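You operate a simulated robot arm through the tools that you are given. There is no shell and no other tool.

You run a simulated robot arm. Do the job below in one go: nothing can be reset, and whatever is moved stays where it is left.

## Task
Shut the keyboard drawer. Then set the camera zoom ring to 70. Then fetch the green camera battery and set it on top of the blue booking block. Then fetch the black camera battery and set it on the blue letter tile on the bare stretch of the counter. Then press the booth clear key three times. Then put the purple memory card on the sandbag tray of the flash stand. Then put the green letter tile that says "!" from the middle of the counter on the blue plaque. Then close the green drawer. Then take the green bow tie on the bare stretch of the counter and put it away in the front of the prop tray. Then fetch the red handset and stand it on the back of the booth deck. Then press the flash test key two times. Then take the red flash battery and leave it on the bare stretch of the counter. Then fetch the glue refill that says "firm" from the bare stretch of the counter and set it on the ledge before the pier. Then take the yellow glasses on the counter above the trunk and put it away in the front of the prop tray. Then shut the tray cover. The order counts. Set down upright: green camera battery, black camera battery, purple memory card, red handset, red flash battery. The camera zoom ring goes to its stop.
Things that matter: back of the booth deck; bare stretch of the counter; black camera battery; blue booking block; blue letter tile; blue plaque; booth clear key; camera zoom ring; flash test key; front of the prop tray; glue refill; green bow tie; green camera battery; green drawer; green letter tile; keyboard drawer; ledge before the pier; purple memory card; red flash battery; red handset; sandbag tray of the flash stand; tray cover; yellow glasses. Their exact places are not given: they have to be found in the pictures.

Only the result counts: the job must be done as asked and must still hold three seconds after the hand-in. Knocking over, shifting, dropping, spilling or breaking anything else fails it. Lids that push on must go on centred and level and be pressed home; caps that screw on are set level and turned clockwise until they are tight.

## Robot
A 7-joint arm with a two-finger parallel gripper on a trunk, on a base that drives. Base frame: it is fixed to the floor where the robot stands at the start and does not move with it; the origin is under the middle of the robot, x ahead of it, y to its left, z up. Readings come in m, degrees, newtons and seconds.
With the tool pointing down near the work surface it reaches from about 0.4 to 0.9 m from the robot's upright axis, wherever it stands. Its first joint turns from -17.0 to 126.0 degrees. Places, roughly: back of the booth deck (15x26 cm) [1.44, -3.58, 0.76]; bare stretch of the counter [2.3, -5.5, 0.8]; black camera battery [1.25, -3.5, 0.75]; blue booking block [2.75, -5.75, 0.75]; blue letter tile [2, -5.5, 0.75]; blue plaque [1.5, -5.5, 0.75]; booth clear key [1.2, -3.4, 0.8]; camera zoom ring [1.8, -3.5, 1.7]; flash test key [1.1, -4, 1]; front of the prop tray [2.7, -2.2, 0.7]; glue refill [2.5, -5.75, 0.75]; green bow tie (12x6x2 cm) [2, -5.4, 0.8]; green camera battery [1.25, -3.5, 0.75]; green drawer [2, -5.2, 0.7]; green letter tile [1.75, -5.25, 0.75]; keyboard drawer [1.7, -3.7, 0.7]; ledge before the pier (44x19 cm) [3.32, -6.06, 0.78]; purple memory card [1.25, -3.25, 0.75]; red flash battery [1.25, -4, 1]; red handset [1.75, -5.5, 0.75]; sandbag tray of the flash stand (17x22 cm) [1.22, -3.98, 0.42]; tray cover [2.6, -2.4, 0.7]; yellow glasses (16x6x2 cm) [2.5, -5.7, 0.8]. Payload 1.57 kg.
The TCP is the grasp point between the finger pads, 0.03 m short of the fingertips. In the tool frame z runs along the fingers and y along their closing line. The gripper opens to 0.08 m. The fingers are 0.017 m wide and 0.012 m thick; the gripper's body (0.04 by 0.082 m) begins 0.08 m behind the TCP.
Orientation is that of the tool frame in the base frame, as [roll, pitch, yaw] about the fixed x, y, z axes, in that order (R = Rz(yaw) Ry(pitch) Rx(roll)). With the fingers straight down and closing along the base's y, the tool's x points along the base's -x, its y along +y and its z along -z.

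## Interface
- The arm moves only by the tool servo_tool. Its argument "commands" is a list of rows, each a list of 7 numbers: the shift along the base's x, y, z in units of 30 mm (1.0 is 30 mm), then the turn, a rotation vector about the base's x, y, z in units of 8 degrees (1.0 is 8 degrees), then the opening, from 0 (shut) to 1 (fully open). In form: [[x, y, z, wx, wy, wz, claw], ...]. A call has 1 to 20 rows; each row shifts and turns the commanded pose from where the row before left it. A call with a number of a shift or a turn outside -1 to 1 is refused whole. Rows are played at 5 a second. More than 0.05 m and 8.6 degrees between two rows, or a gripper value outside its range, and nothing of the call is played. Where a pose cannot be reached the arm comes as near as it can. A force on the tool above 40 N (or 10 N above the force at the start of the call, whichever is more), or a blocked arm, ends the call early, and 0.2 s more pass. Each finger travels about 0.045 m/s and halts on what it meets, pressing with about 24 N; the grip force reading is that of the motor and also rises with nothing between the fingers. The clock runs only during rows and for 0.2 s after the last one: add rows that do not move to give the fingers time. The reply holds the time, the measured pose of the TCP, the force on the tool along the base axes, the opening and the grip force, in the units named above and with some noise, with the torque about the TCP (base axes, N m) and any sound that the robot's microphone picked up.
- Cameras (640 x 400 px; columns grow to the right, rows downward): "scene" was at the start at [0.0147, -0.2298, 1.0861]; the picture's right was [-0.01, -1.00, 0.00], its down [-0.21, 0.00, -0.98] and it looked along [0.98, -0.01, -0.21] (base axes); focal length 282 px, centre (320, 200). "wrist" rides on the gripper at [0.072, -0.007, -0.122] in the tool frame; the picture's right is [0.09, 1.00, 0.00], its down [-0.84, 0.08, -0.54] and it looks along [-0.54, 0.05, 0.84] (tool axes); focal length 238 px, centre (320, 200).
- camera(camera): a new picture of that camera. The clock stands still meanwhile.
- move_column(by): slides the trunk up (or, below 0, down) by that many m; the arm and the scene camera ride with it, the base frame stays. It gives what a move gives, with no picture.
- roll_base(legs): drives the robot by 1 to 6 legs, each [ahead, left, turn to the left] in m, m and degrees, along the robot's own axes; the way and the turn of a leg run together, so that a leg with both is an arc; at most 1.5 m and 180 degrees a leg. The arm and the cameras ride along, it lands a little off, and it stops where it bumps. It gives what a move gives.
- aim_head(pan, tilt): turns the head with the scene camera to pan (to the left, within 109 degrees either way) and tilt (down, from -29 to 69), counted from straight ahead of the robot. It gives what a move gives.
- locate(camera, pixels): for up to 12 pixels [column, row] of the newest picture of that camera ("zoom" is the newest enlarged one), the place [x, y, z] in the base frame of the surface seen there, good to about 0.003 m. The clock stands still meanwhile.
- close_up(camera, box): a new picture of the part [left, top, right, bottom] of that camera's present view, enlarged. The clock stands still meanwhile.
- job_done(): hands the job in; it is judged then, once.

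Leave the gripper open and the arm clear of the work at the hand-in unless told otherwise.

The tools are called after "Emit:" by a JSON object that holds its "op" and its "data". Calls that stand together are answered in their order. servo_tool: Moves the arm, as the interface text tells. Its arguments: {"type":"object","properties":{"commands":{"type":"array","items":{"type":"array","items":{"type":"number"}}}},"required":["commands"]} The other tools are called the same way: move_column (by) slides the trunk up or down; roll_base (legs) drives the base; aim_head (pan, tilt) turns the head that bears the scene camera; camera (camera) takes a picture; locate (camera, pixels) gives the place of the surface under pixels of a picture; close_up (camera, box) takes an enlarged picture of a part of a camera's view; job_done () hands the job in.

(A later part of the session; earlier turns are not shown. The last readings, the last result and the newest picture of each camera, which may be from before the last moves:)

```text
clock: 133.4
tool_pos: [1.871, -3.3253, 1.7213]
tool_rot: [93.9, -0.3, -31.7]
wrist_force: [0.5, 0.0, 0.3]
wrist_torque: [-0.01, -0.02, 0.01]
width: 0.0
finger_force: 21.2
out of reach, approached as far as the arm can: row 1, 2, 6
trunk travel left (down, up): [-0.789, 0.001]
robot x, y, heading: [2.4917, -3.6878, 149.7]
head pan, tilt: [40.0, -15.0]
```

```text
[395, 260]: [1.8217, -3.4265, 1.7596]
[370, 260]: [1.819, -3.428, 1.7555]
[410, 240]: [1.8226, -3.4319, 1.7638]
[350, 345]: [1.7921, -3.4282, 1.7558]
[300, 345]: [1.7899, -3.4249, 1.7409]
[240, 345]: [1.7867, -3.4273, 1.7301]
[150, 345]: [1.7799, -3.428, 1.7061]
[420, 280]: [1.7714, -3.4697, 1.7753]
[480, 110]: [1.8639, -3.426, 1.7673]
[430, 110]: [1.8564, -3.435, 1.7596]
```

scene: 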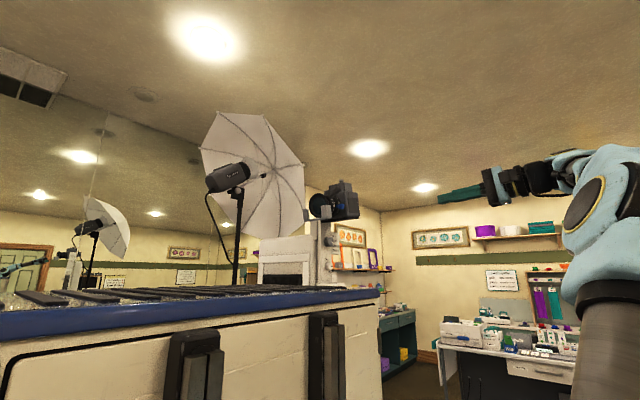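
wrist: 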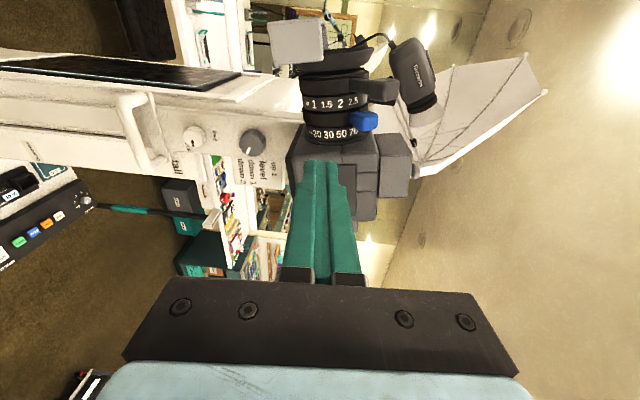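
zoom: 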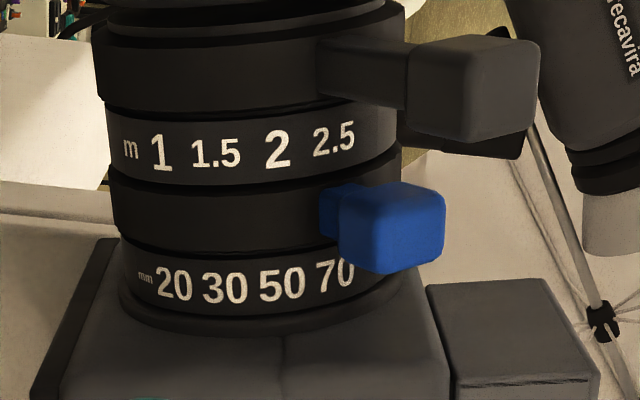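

The blue lever now points at 70 and hit the stop. Zoom ring done. Next I retract: move away to the side, down, and roll the tool back to vertical.

Emit:
{"op": "servo_tool", "data": {"commands": [[0.5, 0.865, 0, 0, 0, 0, 0], [0.5, 0.865, -0.5, 0, 0, 0, 0], [0.5, 0.865, -0.5, 0, 0, 0, 0], [0.5, 0.865, -1, 0, 0, 0, 0], [0, 0, -1, 0, 0, 0, 0], [0, 0, -1, 0, 0, 0, 0], [0, 0, -1, 0, 0, 0, 0], [0, 0, -1, 0, 0, 0, 0], [0, 0, -1, 0, 0, 0, 0], [0, 0, -1, 0, 0, 0, 0], [0, 0, -1, 0, 0, 0, 0], [0, 0, -1, 0, 0, 0, 0], [0, 0, -1, 0, 0, 0, 0]]}}

Emit:
{"op": "servo_tool", "data": {"commands": [[0, 0, 0, 0.865, -0.502, 0, 0], [0, 0, 0, 0.865, -0.502, 0, 0], [0, 0, 0, 0.865, -0.502, 0, 0], [0, 0, 0, 0.865, -0.502, 0, 0], [0, 0, 0, 0.865, -0.502, 0, 0], [0, 0, 0, 0.865, -0.502, 0, 0], [0, 0, 0, 0.865, -0.502, 0, 0], [0, 0, 0, 0.865, -0.502, 0, 0], [0, 0, 0, 0.865, -0.502, 0, 1], [0, 0, 0, 0.865, -0.502, 0, 1], [0, 0, 0, 0.65, -0.38, 0, 1]]}}

```text
clock: 136.2
tool_pos: [1.9326, -3.2244, 1.3859]
tool_rot: [94.0, -0.3, -31.7]
wrist_force: [0.0, -0.1, -0.3]
wrist_torque: [0.03, 0.03, -0.04]
width: 0.0
finger_force: 21.1
out of reach, approached as far as the arm can: row 1
trunk travel left (down, up): [-0.789, 0.001]
robot x, y, heading: [2.4857, -3.6873, 149.5]
head pan, tilt: [40.0, -15.0]
```

```text
clock: 138.6
tool_pos: [1.9323, -3.2243, 1.3868]
tool_rot: [-179.9, 1.6, -30.5]
wrist_force: [-0.3, -0.5, 0.2]
wrist_torque: [-0.05, 0.04, -0.01]
width: 0.0681
finger_force: 0.0
trunk travel left (down, up): [-0.789, 0.001]
robot x, y, heading: [2.4869, -3.689, 149.3]
head pan, tilt: [40.0, -15.0]
```

Tool is vertical again. I retract the hand toward the robot (radius ~0.42), then turn left 90° to face the counter direction.

Emit:
{"op": "servo_tool", "data": {"commands": [[0.67, -0.77, 0, 0, 0, 0, 1], [0.67, -0.77, 0, 0, 0, 0, 1], [0.67, -0.77, 0, 0, 0, 0, 1], [0.67, -0.77, 0, 0, 0, 0, 1], [0.67, -0.77, 0, 0, 0, 0, 1], [0.67, -0.77, 0, 0, 0, 0, 1], [0.67, -0.77, 0, 0, 0, 0, 1], [0.67, -0.77, 0, 0, 0, 0, 1], [0.67, -0.77, 0, 0, 0, 0, 1], [0.67, -0.77, 0, 0, 0, 0, 1]]}}

Emit:
{"op": "roll_base", "data": {"legs": [[0, 0, 90.5]]}}

Emit:
{"op": "aim_head", "data": {"pan": 0, "tilt": 25}}

Emit:
{"op": "camera", "data": {"camera": "scene"}}

```text
clock: 140.8
tool_pos: [2.1332, -3.4566, 1.3889]
tool_rot: [180.0, 1.5, -30.5]
wrist_force: [-0.5, -1.1, 0.0]
wrist_torque: [0.09, -0.05, -0.05]
width: 0.08
finger_force: 0.2
trunk travel left (down, up): [-0.789, 0.001]
robot x, y, heading: [2.4857, -3.6909, 149.6]
head pan, tilt: [40.0, -15.0]
```

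```text
clock: 145.0
tool_pos: [2.258, -4.0419, 1.3898]
tool_rot: [180.0, 1.4, 59.7]
wrist_force: [-0.3, 0.9, 0.5]
wrist_torque: [0.01, -0.01, 0.01]
width: 0.0799
finger_force: 0.1
trunk travel left (down, up): [-0.789, 0.001]
robot x, y, heading: [2.4825, -3.6886, -120.2]
head pan, tilt: [40.0, -15.0]
```

```text
clock: 146.1
tool_pos: [2.2572, -4.0432, 1.3901]
tool_rot: [-180.0, 1.5, 59.7]
wrist_force: [1.0, -0.1, 0.5]
wrist_torque: [-0.01, 0.0, -0.03]
width: 0.0798
finger_force: 0.0
trunk travel left (down, up): [-0.789, 0.001]
robot x, y, heading: [2.4888, -3.6859, -120.4]
head pan, tilt: [0.0, 25.0]
```

```text
taken
```

scene: 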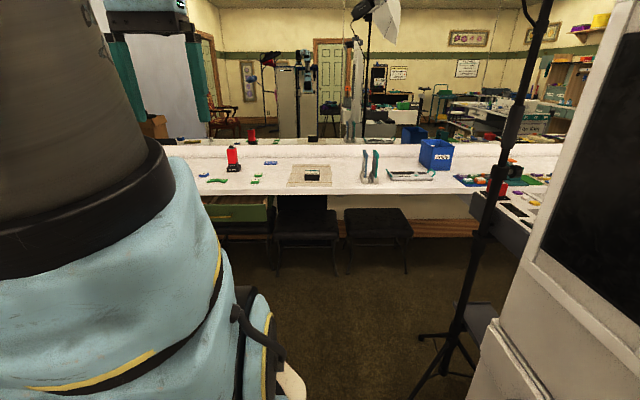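

From here I see the counter. I zoom in on the counter, to record where things are.

Emit:
{"op": "close_up", "data": {"camera": "scene", "box": [180, 130, 340, 230]}}

Emit:
{"op": "locate", "data": {"camera": "zoom", "pixels": [[210, 115], [210, 160], [155, 195], [90, 175], [305, 180], [305, 205], [360, 130], [350, 125], [530, 170], [520, 190], [200, 300], [350, 330]]}}

Emit:
{"op": "close_up", "data": {"camera": "scene", "box": [430, 260, 530, 400]}}

```text
4.00 times, centred on (260, 180) of scene
```

zoom: 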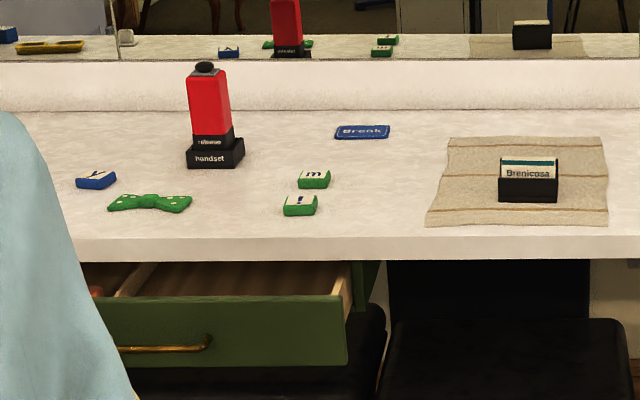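

```text
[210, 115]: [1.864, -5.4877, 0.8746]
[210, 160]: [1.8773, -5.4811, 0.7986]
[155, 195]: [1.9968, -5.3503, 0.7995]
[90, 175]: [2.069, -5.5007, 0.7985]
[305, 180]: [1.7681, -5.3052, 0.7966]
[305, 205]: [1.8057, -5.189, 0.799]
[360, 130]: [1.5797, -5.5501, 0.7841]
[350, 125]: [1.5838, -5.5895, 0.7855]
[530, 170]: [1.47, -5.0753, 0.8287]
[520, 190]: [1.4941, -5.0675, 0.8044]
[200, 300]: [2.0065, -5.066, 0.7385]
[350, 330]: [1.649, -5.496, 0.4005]
```

```text
2.86 times, centred on (480, 330) of scene
```

zoom: 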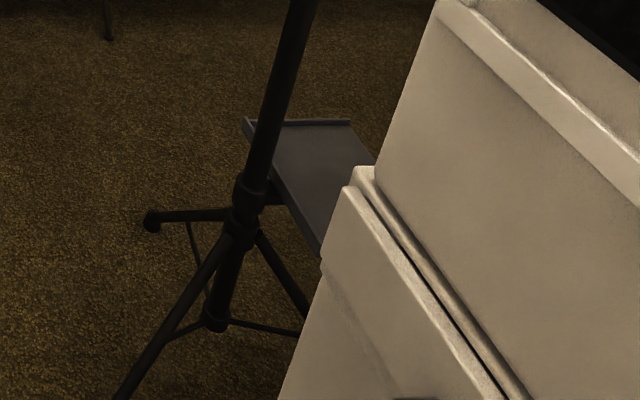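

I have the counter map now. Next: green battery on the booth deck. I lower the trunk, back up into the corridor lane (v≈-1.5) and strafe right alongside the booth.

Emit:
{"op": "move_column", "data": {"by": -0.35}}

Emit:
{"op": "roll_base", "data": {"legs": [[-0.43, 0, 0.6]]}}

Emit:
{"op": "aim_head", "data": {"pan": -40, "tilt": 35}}

Emit:
{"op": "camera", "data": {"camera": "scene"}}

```text
clock: 149.5
tool_pos: [2.2565, -4.0432, 1.0392]
tool_rot: [179.9, 1.4, 59.7]
wrist_force: [-0.8, 0.4, 0.2]
wrist_torque: [0.02, 0.0, 0.01]
width: 0.0802
finger_force: 0.1
trunk travel left (down, up): [-0.439, 0.351]
robot x, y, heading: [2.4906, -3.6873, -119.9]
head pan, tilt: [0.0, 25.0]
```

```text
clock: 152.1
tool_pos: [2.4721, -3.6763, 1.0403]
tool_rot: [179.9, 1.5, 60.5]
wrist_force: [-0.1, -0.4, -0.2]
wrist_torque: [0.03, 0.03, -0.02]
width: 0.0802
finger_force: 0.1
trunk travel left (down, up): [-0.439, 0.351]
robot x, y, heading: [2.7017, -3.3184, -119.8]
head pan, tilt: [0.0, 25.0]
```

```text
clock: 153.2
tool_pos: [2.4736, -3.6767, 1.04]
tool_rot: [-180.0, 1.5, 60.4]
wrist_force: [0.1, -0.1, -0.3]
wrist_torque: [0.01, -0.03, -0.05]
width: 0.0801
finger_force: 0.0
trunk travel left (down, up): [-0.439, 0.351]
robot x, y, heading: [2.6994, -3.3194, -119.5]
head pan, tilt: [-40.0, 35.0]
```

```text
taken
```

scene: 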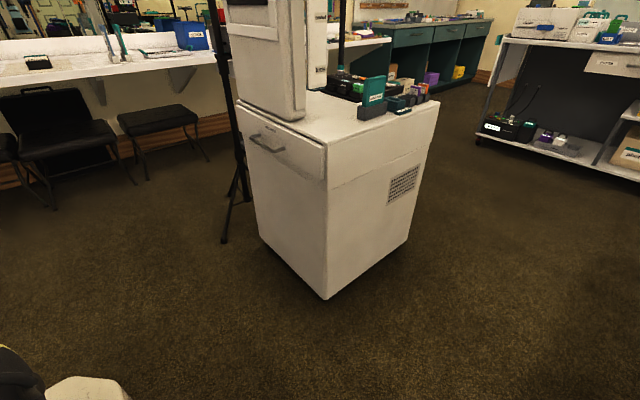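

I check the corridor on my right (pan -95) before strafing.

Emit:
{"op": "aim_head", "data": {"pan": -100, "tilt": 30}}

Emit:
{"op": "camera", "data": {"camera": "scene"}}

Emit:
{"op": "locate", "data": {"camera": "scene", "pixels": [[400, 200], [450, 250], [500, 300], [560, 350], [100, 200], [60, 250], [350, 150], [420, 130]]}}

```text
clock: 154.5
tool_pos: [2.4729, -3.6772, 1.0398]
tool_rot: [180.0, 1.5, 60.4]
wrist_force: [0.2, -0.1, -0.1]
wrist_torque: [-0.03, 0.01, -0.03]
width: 0.0799
finger_force: 0.1
trunk travel left (down, up): [-0.439, 0.351]
robot x, y, heading: [2.6978, -3.3181, -119.7]
head pan, tilt: [-100.0, 30.0]
```

```text
taken
```

scene: 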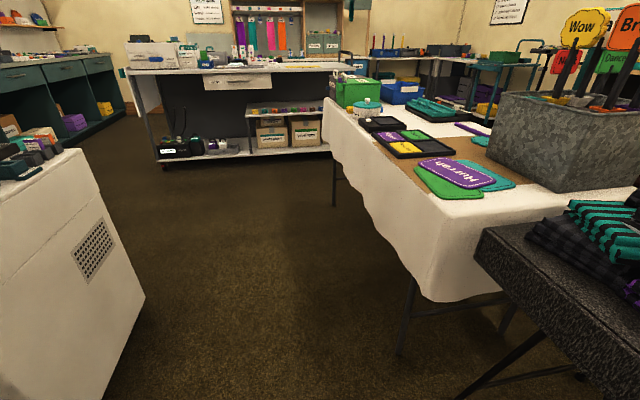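

```text
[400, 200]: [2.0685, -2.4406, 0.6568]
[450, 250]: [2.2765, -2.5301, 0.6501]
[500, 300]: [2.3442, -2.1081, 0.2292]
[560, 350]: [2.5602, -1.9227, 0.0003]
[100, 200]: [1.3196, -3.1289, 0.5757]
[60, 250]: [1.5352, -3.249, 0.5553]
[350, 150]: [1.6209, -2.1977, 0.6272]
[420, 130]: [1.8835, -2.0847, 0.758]
```

The corridor is clear. There's a dark bench with props at lower right close by; I zoom in and locate it.

Emit:
{"op": "close_up", "data": {"camera": "scene", "box": [440, 160, 640, 400]}}

Emit:
{"op": "locate", "data": {"camera": "scene", "pixels": [[478, 240], [490, 255], [560, 310], [635, 370], [560, 250], [600, 220], [630, 290], [470, 390], [590, 375], [400, 350]]}}

```text
1.67 times, centred on (540, 280) of scene
```

zoom: 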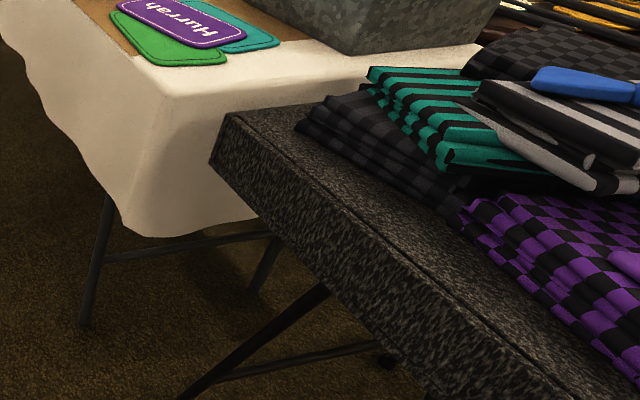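

```text
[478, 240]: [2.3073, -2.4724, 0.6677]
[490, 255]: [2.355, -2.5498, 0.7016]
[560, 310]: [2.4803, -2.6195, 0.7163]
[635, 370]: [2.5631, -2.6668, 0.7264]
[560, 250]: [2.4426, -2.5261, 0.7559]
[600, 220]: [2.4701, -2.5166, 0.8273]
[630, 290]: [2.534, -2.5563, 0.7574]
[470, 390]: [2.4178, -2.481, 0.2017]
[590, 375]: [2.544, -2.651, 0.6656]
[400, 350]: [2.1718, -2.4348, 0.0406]
```

Boundary of table and bench is v≈-1.02 to -1.07, so my lane at v≈-1.52 is fine. I strafe right 1.0 m.

Emit:
{"op": "roll_base", "data": {"legs": [[0, -1.0, 0]]}}

Emit:
{"op": "aim_head", "data": {"pan": 0, "tilt": 40}}

Emit:
{"op": "camera", "data": {"camera": "scene"}}

Emit:
{"op": "camera", "data": {"camera": "wrist"}}

```text
clock: 159.6
tool_pos: [1.6065, -3.173, 1.039]
tool_rot: [-179.9, 1.5, 59.1]
wrist_force: [-0.2, 0.1, 0.6]
wrist_torque: [0.01, 0.02, 0.04]
width: 0.0797
finger_force: 0.0
trunk travel left (down, up): [-0.439, 0.351]
robot x, y, heading: [1.8407, -2.8217, -120.9]
head pan, tilt: [-100.0, 30.0]
```

```text
clock: 161.4
tool_pos: [1.6067, -3.1734, 1.0398]
tool_rot: [-180.0, 1.5, 59.2]
wrist_force: [0.9, 0.8, -1.3]
wrist_torque: [0.01, -0.02, -0.01]
width: 0.0799
finger_force: 0.0
trunk travel left (down, up): [-0.439, 0.351]
robot x, y, heading: [1.8416, -2.8218, -120.9]
head pan, tilt: [0.0, 40.0]
```

```text
taken
```

scene: 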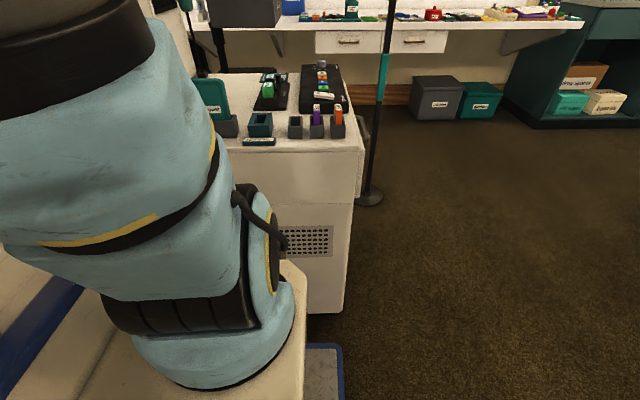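

```text
taken
```

wrist: 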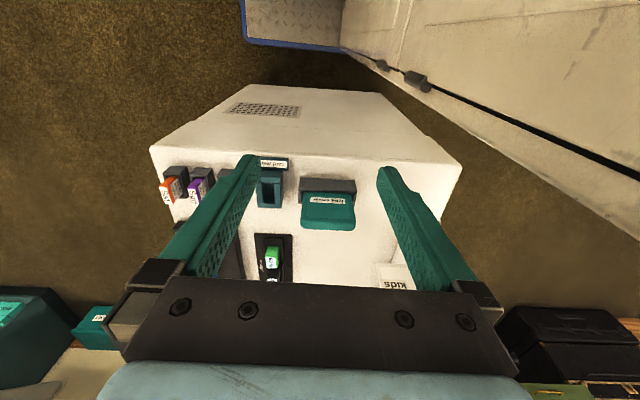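

I'm alongside the booth. I zoom on the deck items and locate them.

Emit:
{"op": "close_up", "data": {"camera": "scene", "box": [200, 55, 380, 155]}}

Emit:
{"op": "locate", "data": {"camera": "zoom", "pixels": [[243, 125], [245, 107], [250, 90], [265, 90], [413, 180], [415, 210], [487, 180], [345, 210], [435, 60], [430, 90], [440, 135], [300, 85]]}}

Emit:
{"op": "close_up", "data": {"camera": "scene", "box": [245, 60, 345, 125]}}

```text
3.56 times, centred on (290, 105) of scene
```

zoom: 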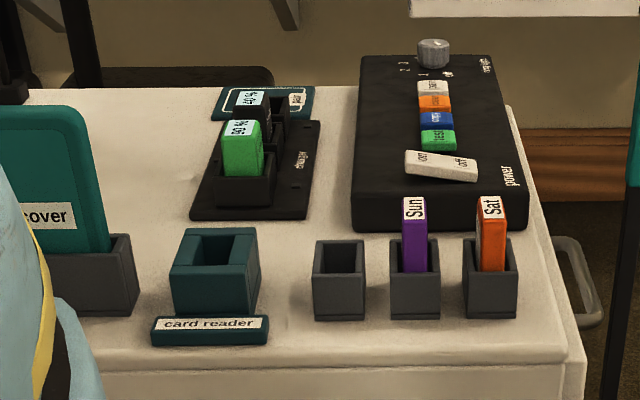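

```text
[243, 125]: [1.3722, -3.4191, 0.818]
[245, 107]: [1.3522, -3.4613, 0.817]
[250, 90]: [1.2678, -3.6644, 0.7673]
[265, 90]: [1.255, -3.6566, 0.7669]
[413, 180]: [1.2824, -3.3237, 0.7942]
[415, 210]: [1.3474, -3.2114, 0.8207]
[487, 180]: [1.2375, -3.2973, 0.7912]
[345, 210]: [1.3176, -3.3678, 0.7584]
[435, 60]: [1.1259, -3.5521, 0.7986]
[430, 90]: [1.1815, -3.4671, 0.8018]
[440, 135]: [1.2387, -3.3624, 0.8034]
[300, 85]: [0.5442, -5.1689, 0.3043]
```

```text
6.15 times, centred on (295, 92) of scene
```

zoom: 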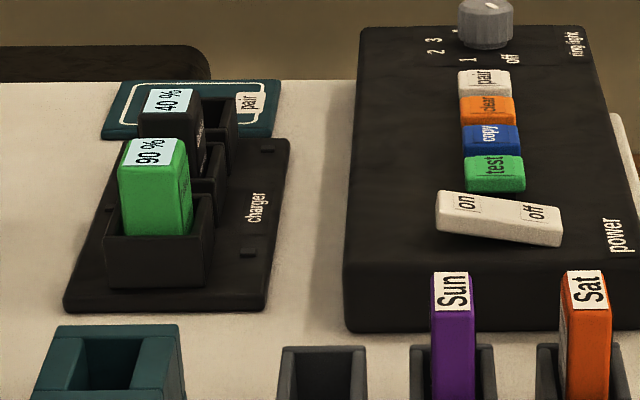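

I refine on the latest zoom: green battery top near (155,155), black top (168,105), purple card (452,290), clear key (488,108).

Emit:
{"op": "locate", "data": {"camera": "zoom", "pixels": [[152, 155], [124, 165], [185, 160], [155, 210], [168, 102], [142, 120], [198, 112], [488, 107], [488, 98], [452, 290], [452, 340], [150, 270]]}}

```text
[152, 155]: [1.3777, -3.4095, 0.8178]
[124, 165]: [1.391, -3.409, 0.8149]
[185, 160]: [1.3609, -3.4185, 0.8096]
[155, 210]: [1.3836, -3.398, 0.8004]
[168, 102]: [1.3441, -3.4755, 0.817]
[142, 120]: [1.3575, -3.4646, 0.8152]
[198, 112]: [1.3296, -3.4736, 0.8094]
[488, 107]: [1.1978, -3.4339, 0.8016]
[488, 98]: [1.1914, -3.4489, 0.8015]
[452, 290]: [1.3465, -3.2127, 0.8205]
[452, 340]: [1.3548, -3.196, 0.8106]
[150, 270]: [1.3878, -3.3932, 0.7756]
```

Green battery centre ≈ (1.378,-3.412), top z 0.818, ~2.2 cm wide along u. I move the open hand above it (first -u, then -v), straightening the small tilt.

Emit:
{"op": "servo_tool", "data": {"commands": [[-0.76, 0.44, 0, 0.162, -0.094, 0.1, 0.8], [-0.76, 0.44, 0, 0, 0, 0, 0.8], [-0.76, 0.44, 0, 0, 0, 0, 0.8], [-0.488, -0.84, 0, 0, 0, 0, 0.8], [-0.488, -0.84, 0, 0, 0, 0, 0.8], [-0.488, -0.84, 0, 0, 0, 0, 0.8], [-0.488, -0.84, 0, 0, 0, 0, 0.8], [-0.488, -0.84, 0, 0, 0, 0, 0.8], [-0.488, -0.84, 0, 0, 0, 0, 0.8], [-0.488, -0.84, 0, 0, 0, 0, 0.8], [-0.488, -0.84, 0, 0, 0, 0, 0.8], [-0.488, -0.84, 0, 0, 0, 0, 0.8], [-0.488, -0.84, 0, 0, 0, 0, 0.8], [-0.488, -0.84, 0, 0, 0, 0, 0.8]]}}

Emit:
{"op": "camera", "data": {"camera": "wrist"}}

Emit:
{"op": "camera", "data": {"camera": "scene"}}

```text
clock: 164.4
tool_pos: [1.3824, -3.4216, 1.0325]
tool_rot: [180.0, 0.1, 59.9]
wrist_force: [-0.1, -0.3, 0.0]
wrist_torque: [-0.01, 0.01, 0.01]
width: 0.0641
finger_force: 0.0
out of reach, approached as far as the arm can: row 2, 3
trunk travel left (down, up): [-0.439, 0.351]
robot x, y, heading: [1.839, -2.8196, -120.8]
head pan, tilt: [0.0, 40.0]
```

```text
taken
```

wrist: 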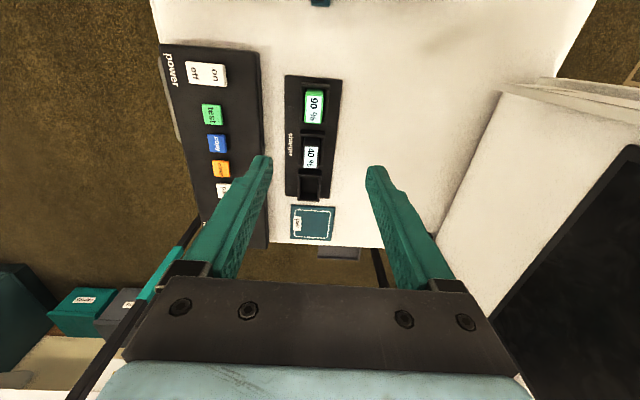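

```text
taken
```

scene: 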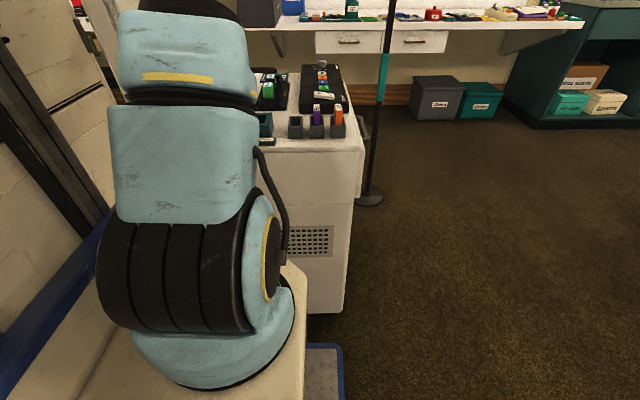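

I use the wrist view to fine-locate: green battery at (314,107), black at (310,157).

Emit:
{"op": "locate", "data": {"camera": "wrist", "pixels": [[314, 107], [305, 107], [323, 107], [314, 92], [314, 123], [310, 157], [303, 157], [318, 157], [310, 146], [310, 168], [290, 107], [333, 107]]}}

Emit:
{"op": "close_up", "data": {"camera": "wrist", "box": [270, 60, 370, 210]}}

```text
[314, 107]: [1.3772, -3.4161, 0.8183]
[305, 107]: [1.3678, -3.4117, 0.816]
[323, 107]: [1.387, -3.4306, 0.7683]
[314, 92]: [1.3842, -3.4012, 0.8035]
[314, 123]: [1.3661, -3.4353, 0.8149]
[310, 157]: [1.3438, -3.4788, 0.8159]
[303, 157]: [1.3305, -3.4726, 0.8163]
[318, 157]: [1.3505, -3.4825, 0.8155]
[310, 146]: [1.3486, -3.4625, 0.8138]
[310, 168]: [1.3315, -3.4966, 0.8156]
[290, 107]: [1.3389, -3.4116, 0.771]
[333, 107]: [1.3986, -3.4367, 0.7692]
```

```text
2.67 times, centred on (320, 135) of wrist
```

zoom: 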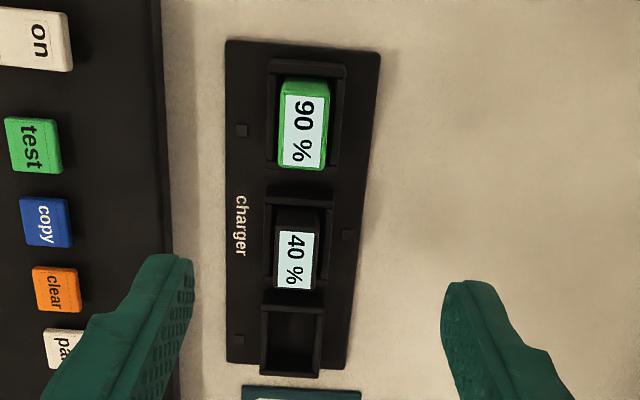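

I check the cup rim height and battery edges on this zoom.

Emit:
{"op": "locate", "data": {"camera": "zoom", "pixels": [[341, 110], [271, 110], [305, 70], [283, 120], [326, 120], [303, 100], [303, 160], [268, 230], [328, 230], [295, 190], [280, 255], [315, 255]]}}

```text
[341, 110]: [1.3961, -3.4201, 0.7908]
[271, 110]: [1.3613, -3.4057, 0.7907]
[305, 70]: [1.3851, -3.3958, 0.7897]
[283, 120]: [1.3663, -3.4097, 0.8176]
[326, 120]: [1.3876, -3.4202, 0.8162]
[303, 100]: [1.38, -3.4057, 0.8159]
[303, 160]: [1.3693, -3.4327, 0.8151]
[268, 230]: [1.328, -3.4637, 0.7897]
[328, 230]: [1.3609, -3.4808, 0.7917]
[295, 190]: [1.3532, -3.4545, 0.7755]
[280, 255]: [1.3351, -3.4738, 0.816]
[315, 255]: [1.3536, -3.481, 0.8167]
```

Battery centre ≈ (1.376,-3.4165), rim z 0.79, top z 0.8165. I descend so the tips stop just above the rim (TCP z 0.825).

Emit:
{"op": "servo_tool", "data": {"commands": [[-0.2, 0.17, 0, 0, 0, 0, 0.7], [0, 0, -1, 0, 0, 0, 0.7], [0, 0, -1, 0, 0, 0, 0.7], [0, 0, -1, 0, 0, 0, 0.7], [0, 0, -1, 0, 0, 0, 0.7], [0, 0, -1, 0, 0, 0, 0.7], [0, 0, -1, 0, 0, 0, 0.7], [0, 0, 0, 0, 0, 0, 0.7]]}}

Emit:
{"op": "camera", "data": {"camera": "wrist"}}

```text
clock: 166.2
tool_pos: [1.3754, -3.4181, 0.8538]
tool_rot: [180.0, 0.0, 59.9]
wrist_force: [-0.4, -0.5, -0.6]
wrist_torque: [-0.03, -0.01, -0.03]
width: 0.056
finger_force: 0.1
trunk travel left (down, up): [-0.439, 0.351]
robot x, y, heading: [1.8425, -2.8211, -120.8]
head pan, tilt: [0.0, 40.0]
```

```text
taken
```

wrist: 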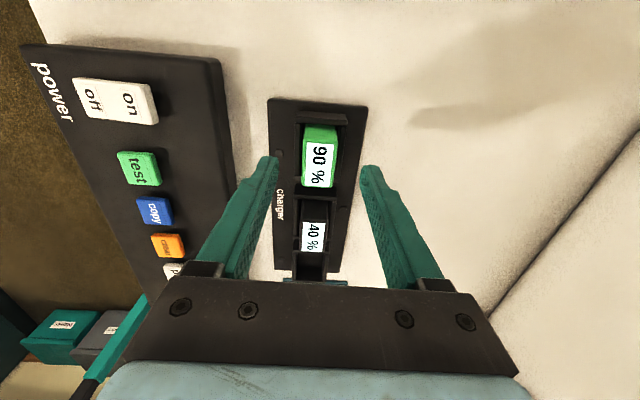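

The battery is centred between the fingers. I descend 3 cm and close.

Emit:
{"op": "servo_tool", "data": {"commands": [[0, 0, -0.5, 0, 0, 0, 0.7], [0, 0, -0.48, 0, 0, 0, 0.7], [0, 0, 0, 0, 0, 0, 0.0], [0, 0, 0, 0, 0, 0, 0.0], [0, 0, 0, 0, 0, 0, 0.0], [0, 0, 0, 0, 0, 0, 0.0], [0, 0, 0, 0, 0, 0, 0.0]]}}

Emit:
{"op": "camera", "data": {"camera": "wrist"}}

```text
clock: 167.8
tool_pos: [1.3743, -3.4174, 0.824]
tool_rot: [-180.0, 0.0, 60.0]
wrist_force: [0.4, 0.6, 0.4]
wrist_torque: [0.02, -0.02, 0.03]
width: 0.0244
finger_force: 23.7
trunk travel left (down, up): [-0.439, 0.351]
robot x, y, heading: [1.839, -2.8221, -120.7]
head pan, tilt: [0.0, 40.0]
```

```text
taken
```

wrist: 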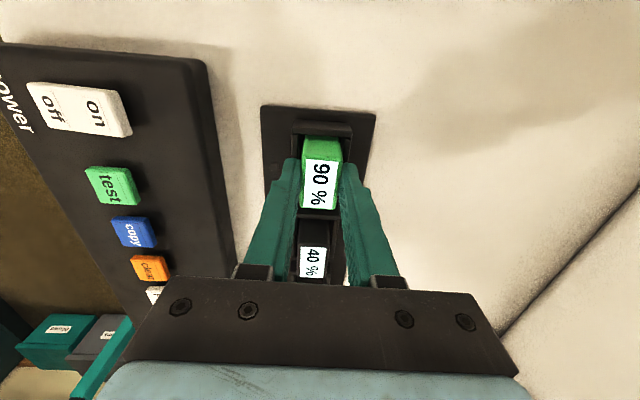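

Grip width 0.0244 m: the battery is held. I lift straight up.

Emit:
{"op": "servo_tool", "data": {"commands": [[0, 0, 0.5, 0, 0, 0, 0], [0, 0, 0.5, 0, 0, 0, 0], [0, 0, 1, 0, 0, 0, 0], [0, 0, 1, 0, 0, 0, 0], [0, 0, 1, 0, 0, 0, 0], [0, 0, 1, 0, 0, 0, 0], [0, 0, 1, 0, 0, 0, 0], [0, 0, 1, 0, 0, 0, 0]]}}

Emit:
{"op": "camera", "data": {"camera": "wrist"}}

```text
clock: 169.6
tool_pos: [1.3767, -3.4146, 1.0344]
tool_rot: [179.9, -0.1, 59.9]
wrist_force: [-0.3, -0.8, -0.1]
wrist_torque: [0.0, 0.01, -0.01]
width: 0.0241
finger_force: 23.7
trunk travel left (down, up): [-0.439, 0.351]
robot x, y, heading: [1.8381, -2.8224, -120.8]
head pan, tilt: [0.0, 40.0]
```

```text
taken
```

wrist: 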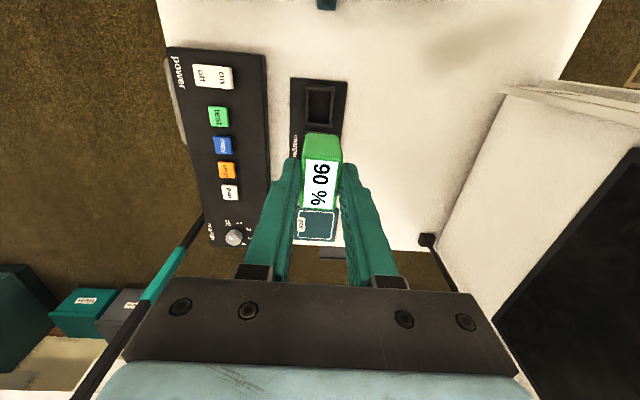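

The green battery is held. I retract the hand and strafe left back out of the corridor.

Emit:
{"op": "servo_tool", "data": {"commands": [[0.884, 0.831, 0, 0, 0, 0, 0], [0.884, 0.831, 0, 0, 0, 0, 0], [0.884, 0.831, 0, 0, 0, 0, 0], [0.884, 0.831, 0, 0, 0, 0, 0], [0.884, 0.831, 0, 0, 0, 0, 0], [0.884, 0.831, 0, 0, 0, 0, 0], [0.884, 0.831, 0, 0, 0, 0, 0], [0.884, 0.831, 0, 0, 0, 0, 0], [0.884, 0.831, 0, 0, 0, 0, 0]]}}

Emit:
{"op": "roll_base", "data": {"legs": [[0, 1.05, 0.8]]}}

Emit:
{"op": "aim_head", "data": {"pan": 20, "tilt": 30}}

Emit:
{"op": "camera", "data": {"camera": "scene"}}

```text
clock: 171.6
tool_pos: [1.6155, -3.1921, 1.0352]
tool_rot: [-179.9, -0.1, 59.9]
wrist_force: [-0.9, 0.4, 0.0]
wrist_torque: [0.02, -0.01, 0.01]
width: 0.0243
finger_force: 23.7
trunk travel left (down, up): [-0.439, 0.351]
robot x, y, heading: [1.8408, -2.8246, -120.9]
head pan, tilt: [0.0, 40.0]
```

```text
clock: 177.0
tool_pos: [2.5289, -3.7282, 1.036]
tool_rot: [-180.0, -0.1, 60.9]
wrist_force: [-0.7, 1.1, -1.1]
wrist_torque: [0.01, -0.01, -0.04]
width: 0.024
finger_force: 23.9
trunk travel left (down, up): [-0.439, 0.351]
robot x, y, heading: [2.7465, -3.35, -119.7]
head pan, tilt: [0.0, 40.0]
```

```text
clock: 177.8
tool_pos: [2.5306, -3.7285, 1.0362]
tool_rot: [179.9, 0.1, 60.9]
wrist_force: [-0.4, 0.0, -0.6]
wrist_torque: [-0.02, 0.0, 0.04]
width: 0.0244
finger_force: 24.3
trunk travel left (down, up): [-0.439, 0.351]
robot x, y, heading: [2.7518, -3.3525, -119.8]
head pan, tilt: [20.0, 30.0]
```

```text
taken
```

scene: 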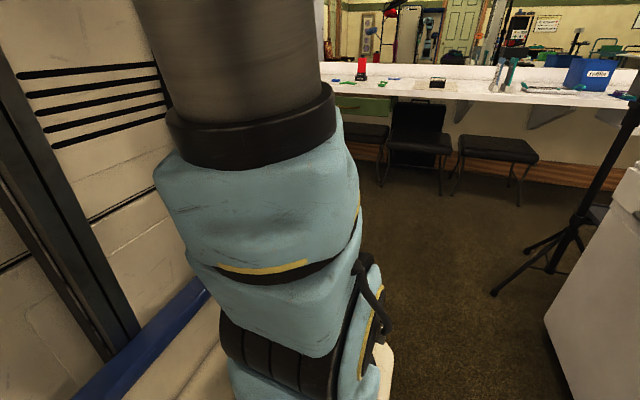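

I strafe left 1.1 m and go ahead 0.9 m, then look at the counter's far part.

Emit:
{"op": "roll_base", "data": {"legs": [[0, 1.1, -0.2], [0.9, 0, 0]]}}

Emit:
{"op": "aim_head", "data": {"pan": 0, "tilt": 30}}

Emit:
{"op": "camera", "data": {"camera": "scene"}}

Emit:
{"op": "camera", "data": {"camera": "wrist"}}

```text
clock: 187.8
tool_pos: [3.0311, -5.0526, 1.0359]
tool_rot: [-180.0, 0.0, 59.9]
wrist_force: [-0.4, -0.4, -0.9]
wrist_torque: [0.02, 0.03, 0.02]
width: 0.0243
finger_force: 24.0
trunk travel left (down, up): [-0.439, 0.351]
robot x, y, heading: [3.2562, -4.6811, -121.1]
head pan, tilt: [20.0, 30.0]
```

```text
clock: 188.7
tool_pos: [3.03, -5.0534, 1.0351]
tool_rot: [-180.0, 0.0, 60.0]
wrist_force: [-0.5, 0.3, -0.9]
wrist_torque: [0.01, -0.03, 0.03]
width: 0.0243
finger_force: 23.6
trunk travel left (down, up): [-0.439, 0.351]
robot x, y, heading: [3.2559, -4.68, -121.2]
head pan, tilt: [0.0, 30.0]
```

```text
taken
```

scene: 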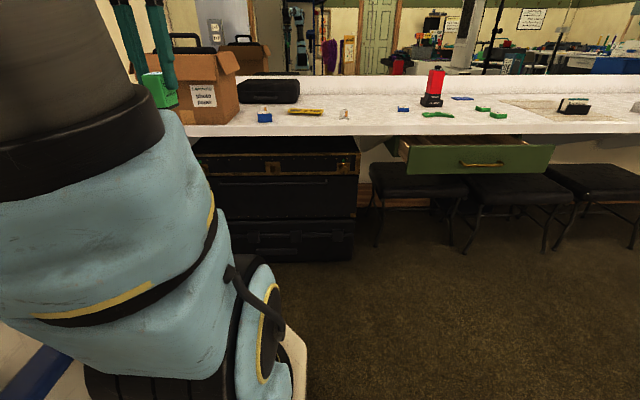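

```text
taken
```

wrist: 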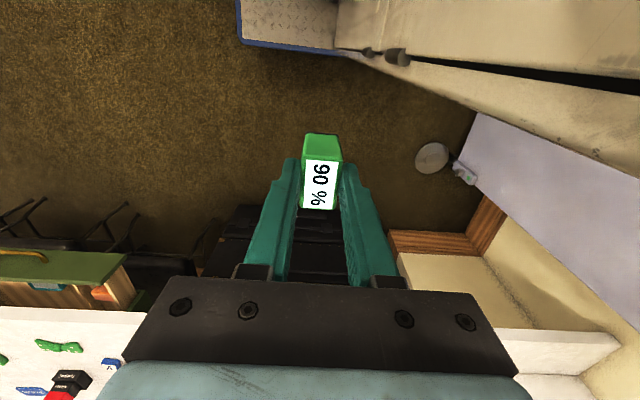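

I see the counter above the trunk: blue block (265,116), yellow glasses (305,112), white items (345,115). I zoom and locate.

Emit:
{"op": "close_up", "data": {"camera": "scene", "box": [170, 60, 370, 185]}}

Emit:
{"op": "locate", "data": {"camera": "zoom", "pixels": [[303, 175], [304, 190], [288, 172], [318, 172], [430, 165], [400, 165], [465, 165], [556, 165], [566, 185], [304, 245], [560, 250], [100, 160]]}}

Emit:
{"op": "close_up", "data": {"camera": "scene", "box": [240, 90, 370, 140]}}

```text
3.20 times, centred on (270, 122) of scene
```

zoom: 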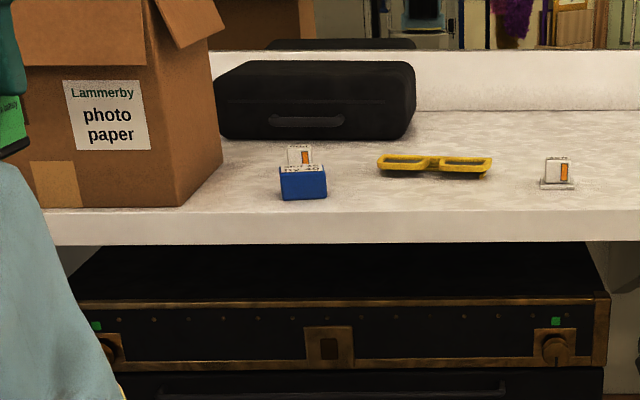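

```text
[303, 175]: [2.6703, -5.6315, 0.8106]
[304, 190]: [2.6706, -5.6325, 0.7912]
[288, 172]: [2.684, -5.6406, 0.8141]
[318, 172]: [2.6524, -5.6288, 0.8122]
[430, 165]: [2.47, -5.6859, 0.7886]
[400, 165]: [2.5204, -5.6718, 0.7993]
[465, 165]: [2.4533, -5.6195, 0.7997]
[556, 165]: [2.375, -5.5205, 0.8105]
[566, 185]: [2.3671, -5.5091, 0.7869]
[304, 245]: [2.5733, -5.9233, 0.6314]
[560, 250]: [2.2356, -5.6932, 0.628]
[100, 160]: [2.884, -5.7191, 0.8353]
```

```text
4.92 times, centred on (305, 115) of scene
```

zoom: 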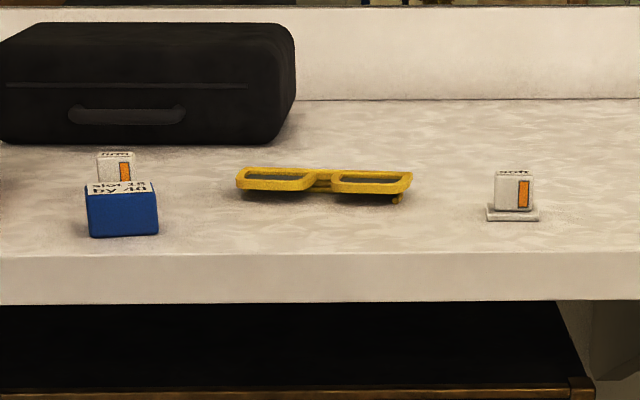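

The blue booking block is at about (2.67,-5.64), top z≈0.813; "firm" refill stands behind it; "soft" at (2.37,-5.51). I drive ahead 0.42 m.

Emit:
{"op": "roll_base", "data": {"legs": [[0.42, 0, 1.0]]}}

Emit:
{"op": "camera", "data": {"camera": "scene"}}

Emit:
{"op": "camera", "data": {"camera": "wrist"}}

```text
clock: 191.2
tool_pos: [2.8236, -5.4097, 1.0352]
tool_rot: [-180.0, 0.0, 60.4]
wrist_force: [-0.1, -0.6, -0.3]
wrist_torque: [0.02, 0.0, 0.0]
width: 0.0244
finger_force: 24.0
trunk travel left (down, up): [-0.439, 0.351]
robot x, y, heading: [3.0463, -5.0383, -120.3]
head pan, tilt: [0.0, 30.0]
```

```text
taken
```

scene: 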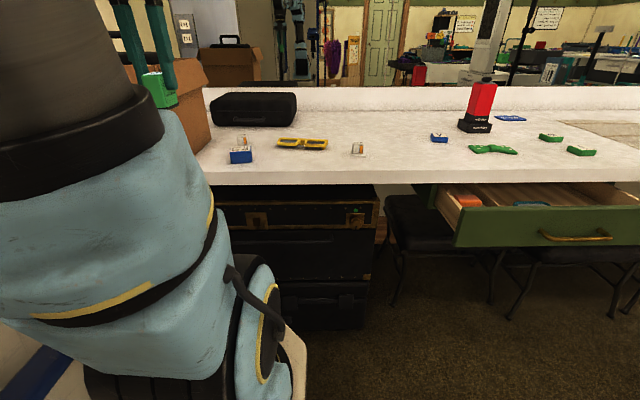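

```text
taken
```

wrist: 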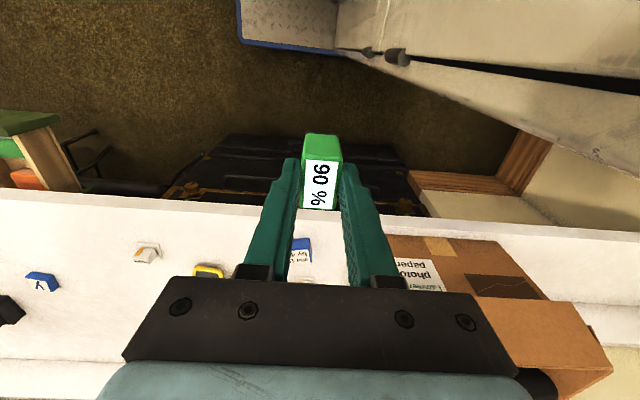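

I locate the block precisely and the cardboard box's near edge, to be sure the hand clears the box.

Emit:
{"op": "close_up", "data": {"camera": "scene", "box": [140, 50, 380, 200]}}

Emit:
{"op": "locate", "data": {"camera": "zoom", "pixels": [[268, 267], [268, 285], [245, 267], [297, 267], [270, 248], [275, 238], [185, 200], [185, 120], [160, 60], [120, 100], [180, 255], [50, 110]]}}

```text
2.67 times, centred on (260, 125) of scene
```

zoom: 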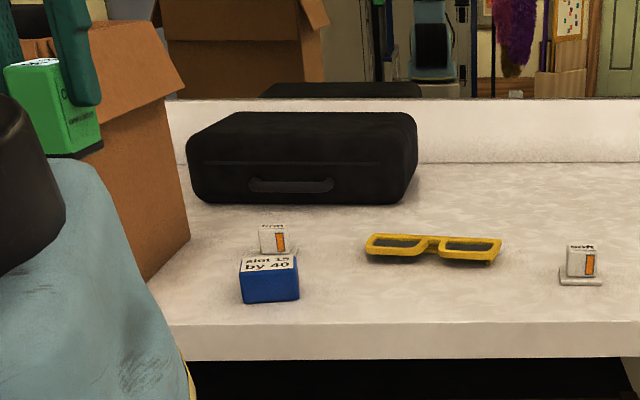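

```text
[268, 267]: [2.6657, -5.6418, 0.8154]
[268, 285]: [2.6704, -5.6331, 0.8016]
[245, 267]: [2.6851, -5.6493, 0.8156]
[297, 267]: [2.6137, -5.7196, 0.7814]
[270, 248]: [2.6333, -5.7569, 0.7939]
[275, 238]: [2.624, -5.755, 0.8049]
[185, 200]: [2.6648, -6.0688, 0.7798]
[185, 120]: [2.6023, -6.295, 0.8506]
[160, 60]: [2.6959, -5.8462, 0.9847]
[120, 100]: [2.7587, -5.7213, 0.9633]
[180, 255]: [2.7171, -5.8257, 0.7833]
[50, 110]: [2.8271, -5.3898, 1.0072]
```

I zoom tightly on the block's top face to find its corners.

Emit:
{"op": "close_up", "data": {"camera": "scene", "box": [220, 125, 270, 170]}}

Emit:
{"op": "locate", "data": {"camera": "zoom", "pixels": [[165, 215], [320, 215], [180, 165], [318, 165], [250, 190], [250, 260], [255, 120], [215, 120], [300, 120], [250, 90]]}}

```text
8.89 times, centred on (245, 148) of scene
```

zoom: 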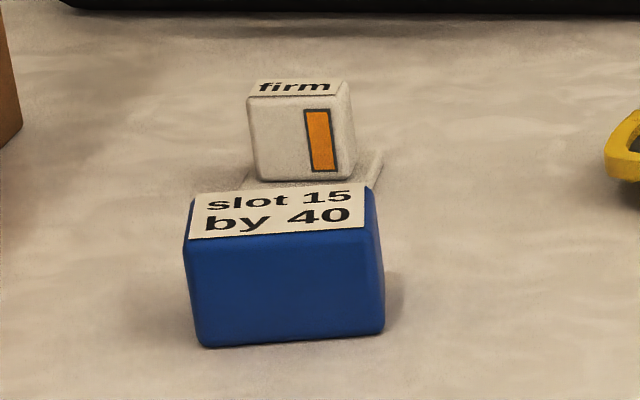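

```text
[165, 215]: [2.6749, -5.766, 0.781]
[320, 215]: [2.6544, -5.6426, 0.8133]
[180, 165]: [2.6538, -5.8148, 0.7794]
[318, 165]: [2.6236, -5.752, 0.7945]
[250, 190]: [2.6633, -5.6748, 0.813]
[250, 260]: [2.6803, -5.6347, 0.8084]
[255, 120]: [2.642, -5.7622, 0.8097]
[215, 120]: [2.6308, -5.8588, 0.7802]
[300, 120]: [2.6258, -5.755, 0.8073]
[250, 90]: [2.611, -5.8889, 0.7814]
```

I locate the top face's corners and centre on the same zoom.

Emit:
{"op": "locate", "data": {"camera": "zoom", "pixels": [[198, 192], [362, 190], [195, 232], [374, 224], [282, 212], [282, 192], [282, 230]]}}

```text
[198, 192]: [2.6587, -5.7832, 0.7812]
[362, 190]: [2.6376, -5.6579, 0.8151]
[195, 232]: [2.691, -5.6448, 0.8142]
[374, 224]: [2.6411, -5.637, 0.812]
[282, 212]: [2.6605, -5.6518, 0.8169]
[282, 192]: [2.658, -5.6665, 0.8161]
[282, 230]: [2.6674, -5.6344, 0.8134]
```

Block's top centre is (2.6625,-5.653,0.8145), rotated ~20°. I measure the held battery's bottom relative to the TCP.

Emit:
{"op": "close_up", "data": {"camera": "scene", "box": [120, 50, 190, 120]}}

Emit:
{"op": "locate", "data": {"camera": "zoom", "pixels": [[290, 150], [300, 200], [310, 250], [320, 290], [330, 305], [250, 250]]}}

```text
5.71 times, centred on (155, 85) of scene
```

zoom: 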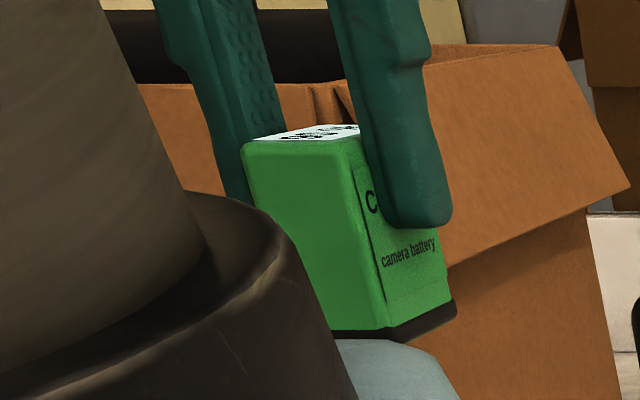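

```text
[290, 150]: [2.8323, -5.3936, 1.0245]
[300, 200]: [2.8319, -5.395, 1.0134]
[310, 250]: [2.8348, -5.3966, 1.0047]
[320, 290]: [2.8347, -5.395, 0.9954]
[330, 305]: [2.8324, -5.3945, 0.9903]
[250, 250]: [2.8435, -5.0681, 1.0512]
```

Bottom is ~5.1 cm below the TCP. The box's open flap sticks out; I locate it to make sure the hand clears.

Emit:
{"op": "locate", "data": {"camera": "zoom", "pixels": [[620, 185], [560, 60], [470, 60], [560, 150], [470, 240], [600, 300], [480, 350]]}}

```text
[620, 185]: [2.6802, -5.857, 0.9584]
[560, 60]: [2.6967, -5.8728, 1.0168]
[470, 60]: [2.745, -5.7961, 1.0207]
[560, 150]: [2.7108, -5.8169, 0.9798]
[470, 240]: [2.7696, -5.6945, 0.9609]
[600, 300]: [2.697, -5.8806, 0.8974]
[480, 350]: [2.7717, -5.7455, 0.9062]
```

The flap's at u≈5.255; hand at u≈5.14 clears by ~7 cm. I move above the block.

Emit:
{"op": "servo_tool", "data": {"commands": [[-0.597, -0.901, 0, 0, 0, 0, 0], [-0.597, -0.901, 0, 0, 0, 0, 0], [-0.597, -0.901, 0, 0, 0, 0, 0], [-0.597, -0.901, 0, 0, 0, 0, 0], [-0.597, -0.901, 0, 0, 0, 0, 0], [-0.597, -0.901, 0, 0, 0, 0, 0], [-0.597, -0.901, 0, 0, 0, 0, 0], [-0.597, -0.901, 0, 0, 0, 0, 0], [-0.597, -0.901, 0, 0, 0, 0, 0], [0, 0, -1, 0, 0, 0, 0], [0, 0, -1, 0, 0, 0, 0], [0, 0, 0, 0, 0, 0, 0]]}}

Emit:
{"op": "camera", "data": {"camera": "wrist"}}

Emit:
{"op": "close_up", "data": {"camera": "scene", "box": [180, 60, 320, 180]}}

```text
clock: 193.8
tool_pos: [2.6621, -5.6544, 0.9773]
tool_rot: [-180.0, 0.1, 60.4]
wrist_force: [-0.3, 0.5, -1.3]
wrist_torque: [0.02, 0.01, -0.01]
width: 0.0243
finger_force: 23.9
trunk travel left (down, up): [-0.439, 0.351]
robot x, y, heading: [3.0471, -5.0356, -120.8]
head pan, tilt: [0.0, 30.0]
```

```text
taken
```

wrist: 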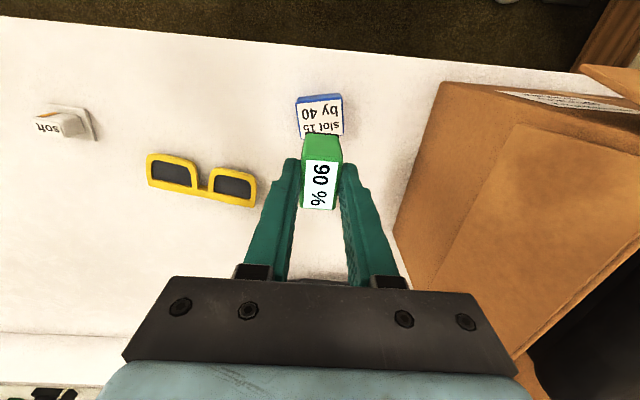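

```text
3.33 times, centred on (250, 120) of scene
```

zoom: 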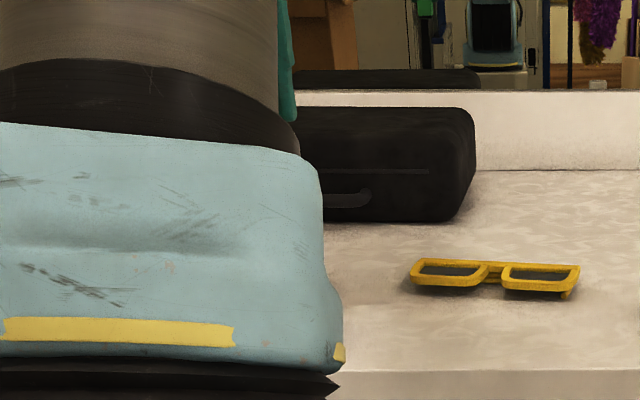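

I check the block's visible edges in the wrist view against the TCP's vertical (which projects at ~(320,121)).

Emit:
{"op": "locate", "data": {"camera": "wrist", "pixels": [[300, 106], [340, 101], [300, 134], [342, 130], [320, 105], [320, 125], [296, 120], [343, 115]]}}

```text
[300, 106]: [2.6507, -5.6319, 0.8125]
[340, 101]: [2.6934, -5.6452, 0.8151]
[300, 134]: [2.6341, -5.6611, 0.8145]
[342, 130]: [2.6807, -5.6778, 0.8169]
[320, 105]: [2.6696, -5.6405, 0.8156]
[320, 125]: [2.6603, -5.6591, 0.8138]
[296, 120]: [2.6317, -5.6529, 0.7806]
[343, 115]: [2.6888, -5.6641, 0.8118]
```

The TCP is within 3 mm of the block's centre. I descend, slowly at the end.

Emit:
{"op": "servo_tool", "data": {"commands": [[0.08, 0, -1, 0, 0, 0, 0], [0, 0, -1, 0, 0, 0, 0], [0, 0, -1, 0, 0, 0, 0], [0, 0, -0.15, 0, 0, 0, 0], [0, 0, -0.15, 0, 0, 0, 0], [0, 0, -0.15, 0, 0, 0, 0], [0, 0, 0, 0, 0, 0, 0]]}}

Emit:
{"op": "servo_tool", "data": {"commands": [[0, 0, -0.08, 0, 0, 0, 0], [0, 0, -0.08, 0, 0, 0, 0], [0, 0, 0, 0, 0, 0, 0]]}}

Emit:
{"op": "camera", "data": {"camera": "wrist"}}

```text
clock: 195.4
tool_pos: [2.6651, -5.6527, 0.8732]
tool_rot: [180.0, -0.1, 60.4]
wrist_force: [-0.3, 0.0, -1.4]
wrist_torque: [0.05, 0.02, 0.0]
width: 0.0245
finger_force: 23.4
trunk travel left (down, up): [-0.439, 0.351]
robot x, y, heading: [3.0476, -5.0383, -120.6]
head pan, tilt: [0.0, 30.0]
```

```text
clock: 196.2
tool_pos: [2.6636, -5.6528, 0.871]
tool_rot: [-180.0, 0.1, 60.3]
wrist_force: [0.9, 2.4, 20.0]
wrist_torque: [0.16, -0.06, 0.01]
width: 0.0241
finger_force: 23.8
trunk travel left (down, up): [-0.439, 0.351]
robot x, y, heading: [3.045, -5.0372, -120.4]
head pan, tilt: [0.0, 30.0]
```

```text
taken
```

wrist: 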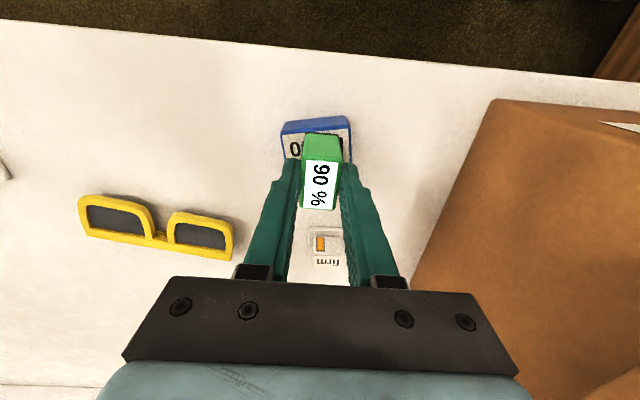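

Contact felt (20 N) at TCP z 0.871. I relieve by 1 mm, open the fingers, and rise.

Emit:
{"op": "servo_tool", "data": {"commands": [[0, 0, 0.05, 0, 0, 0, 0], [0, 0, 0, 0, 0, 0, 0.55], [0, 0, 0, 0, 0, 0, 0.55], [0, 0, 0, 0, 0, 0, 0.55], [0, 0, 0.3, 0, 0, 0, 0.55], [0, 0, 0.5, 0, 0, 0, 0.55], [0, 0, 1, 0, 0, 0, 0.55], [0, 0, 1, 0, 0, 0, 0.55], [0, 0, 1, 0, 0, 0, 0.55], [0, 0, 1, 0, 0, 0, 0.55]]}}

Emit:
{"op": "camera", "data": {"camera": "wrist"}}

```text
clock: 198.4
tool_pos: [2.6658, -5.6519, 1.0113]
tool_rot: [-179.9, 0.0, 60.4]
wrist_force: [-0.1, 0.3, 0.6]
wrist_torque: [0.02, 0.0, -0.01]
width: 0.044
finger_force: 0.1
trunk travel left (down, up): [-0.439, 0.351]
robot x, y, heading: [3.0475, -5.0344, -120.2]
head pan, tilt: [0.0, 30.0]
```

```text
taken
```

wrist: 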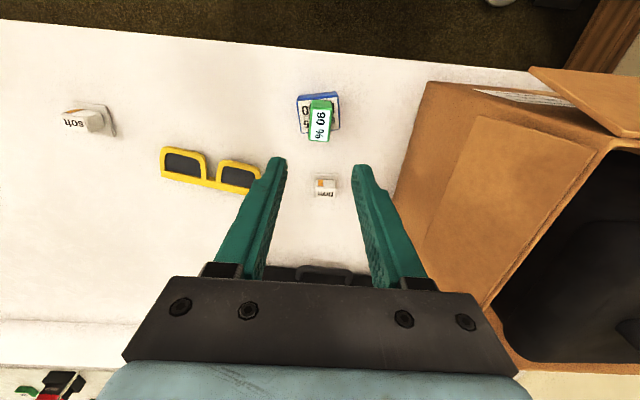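

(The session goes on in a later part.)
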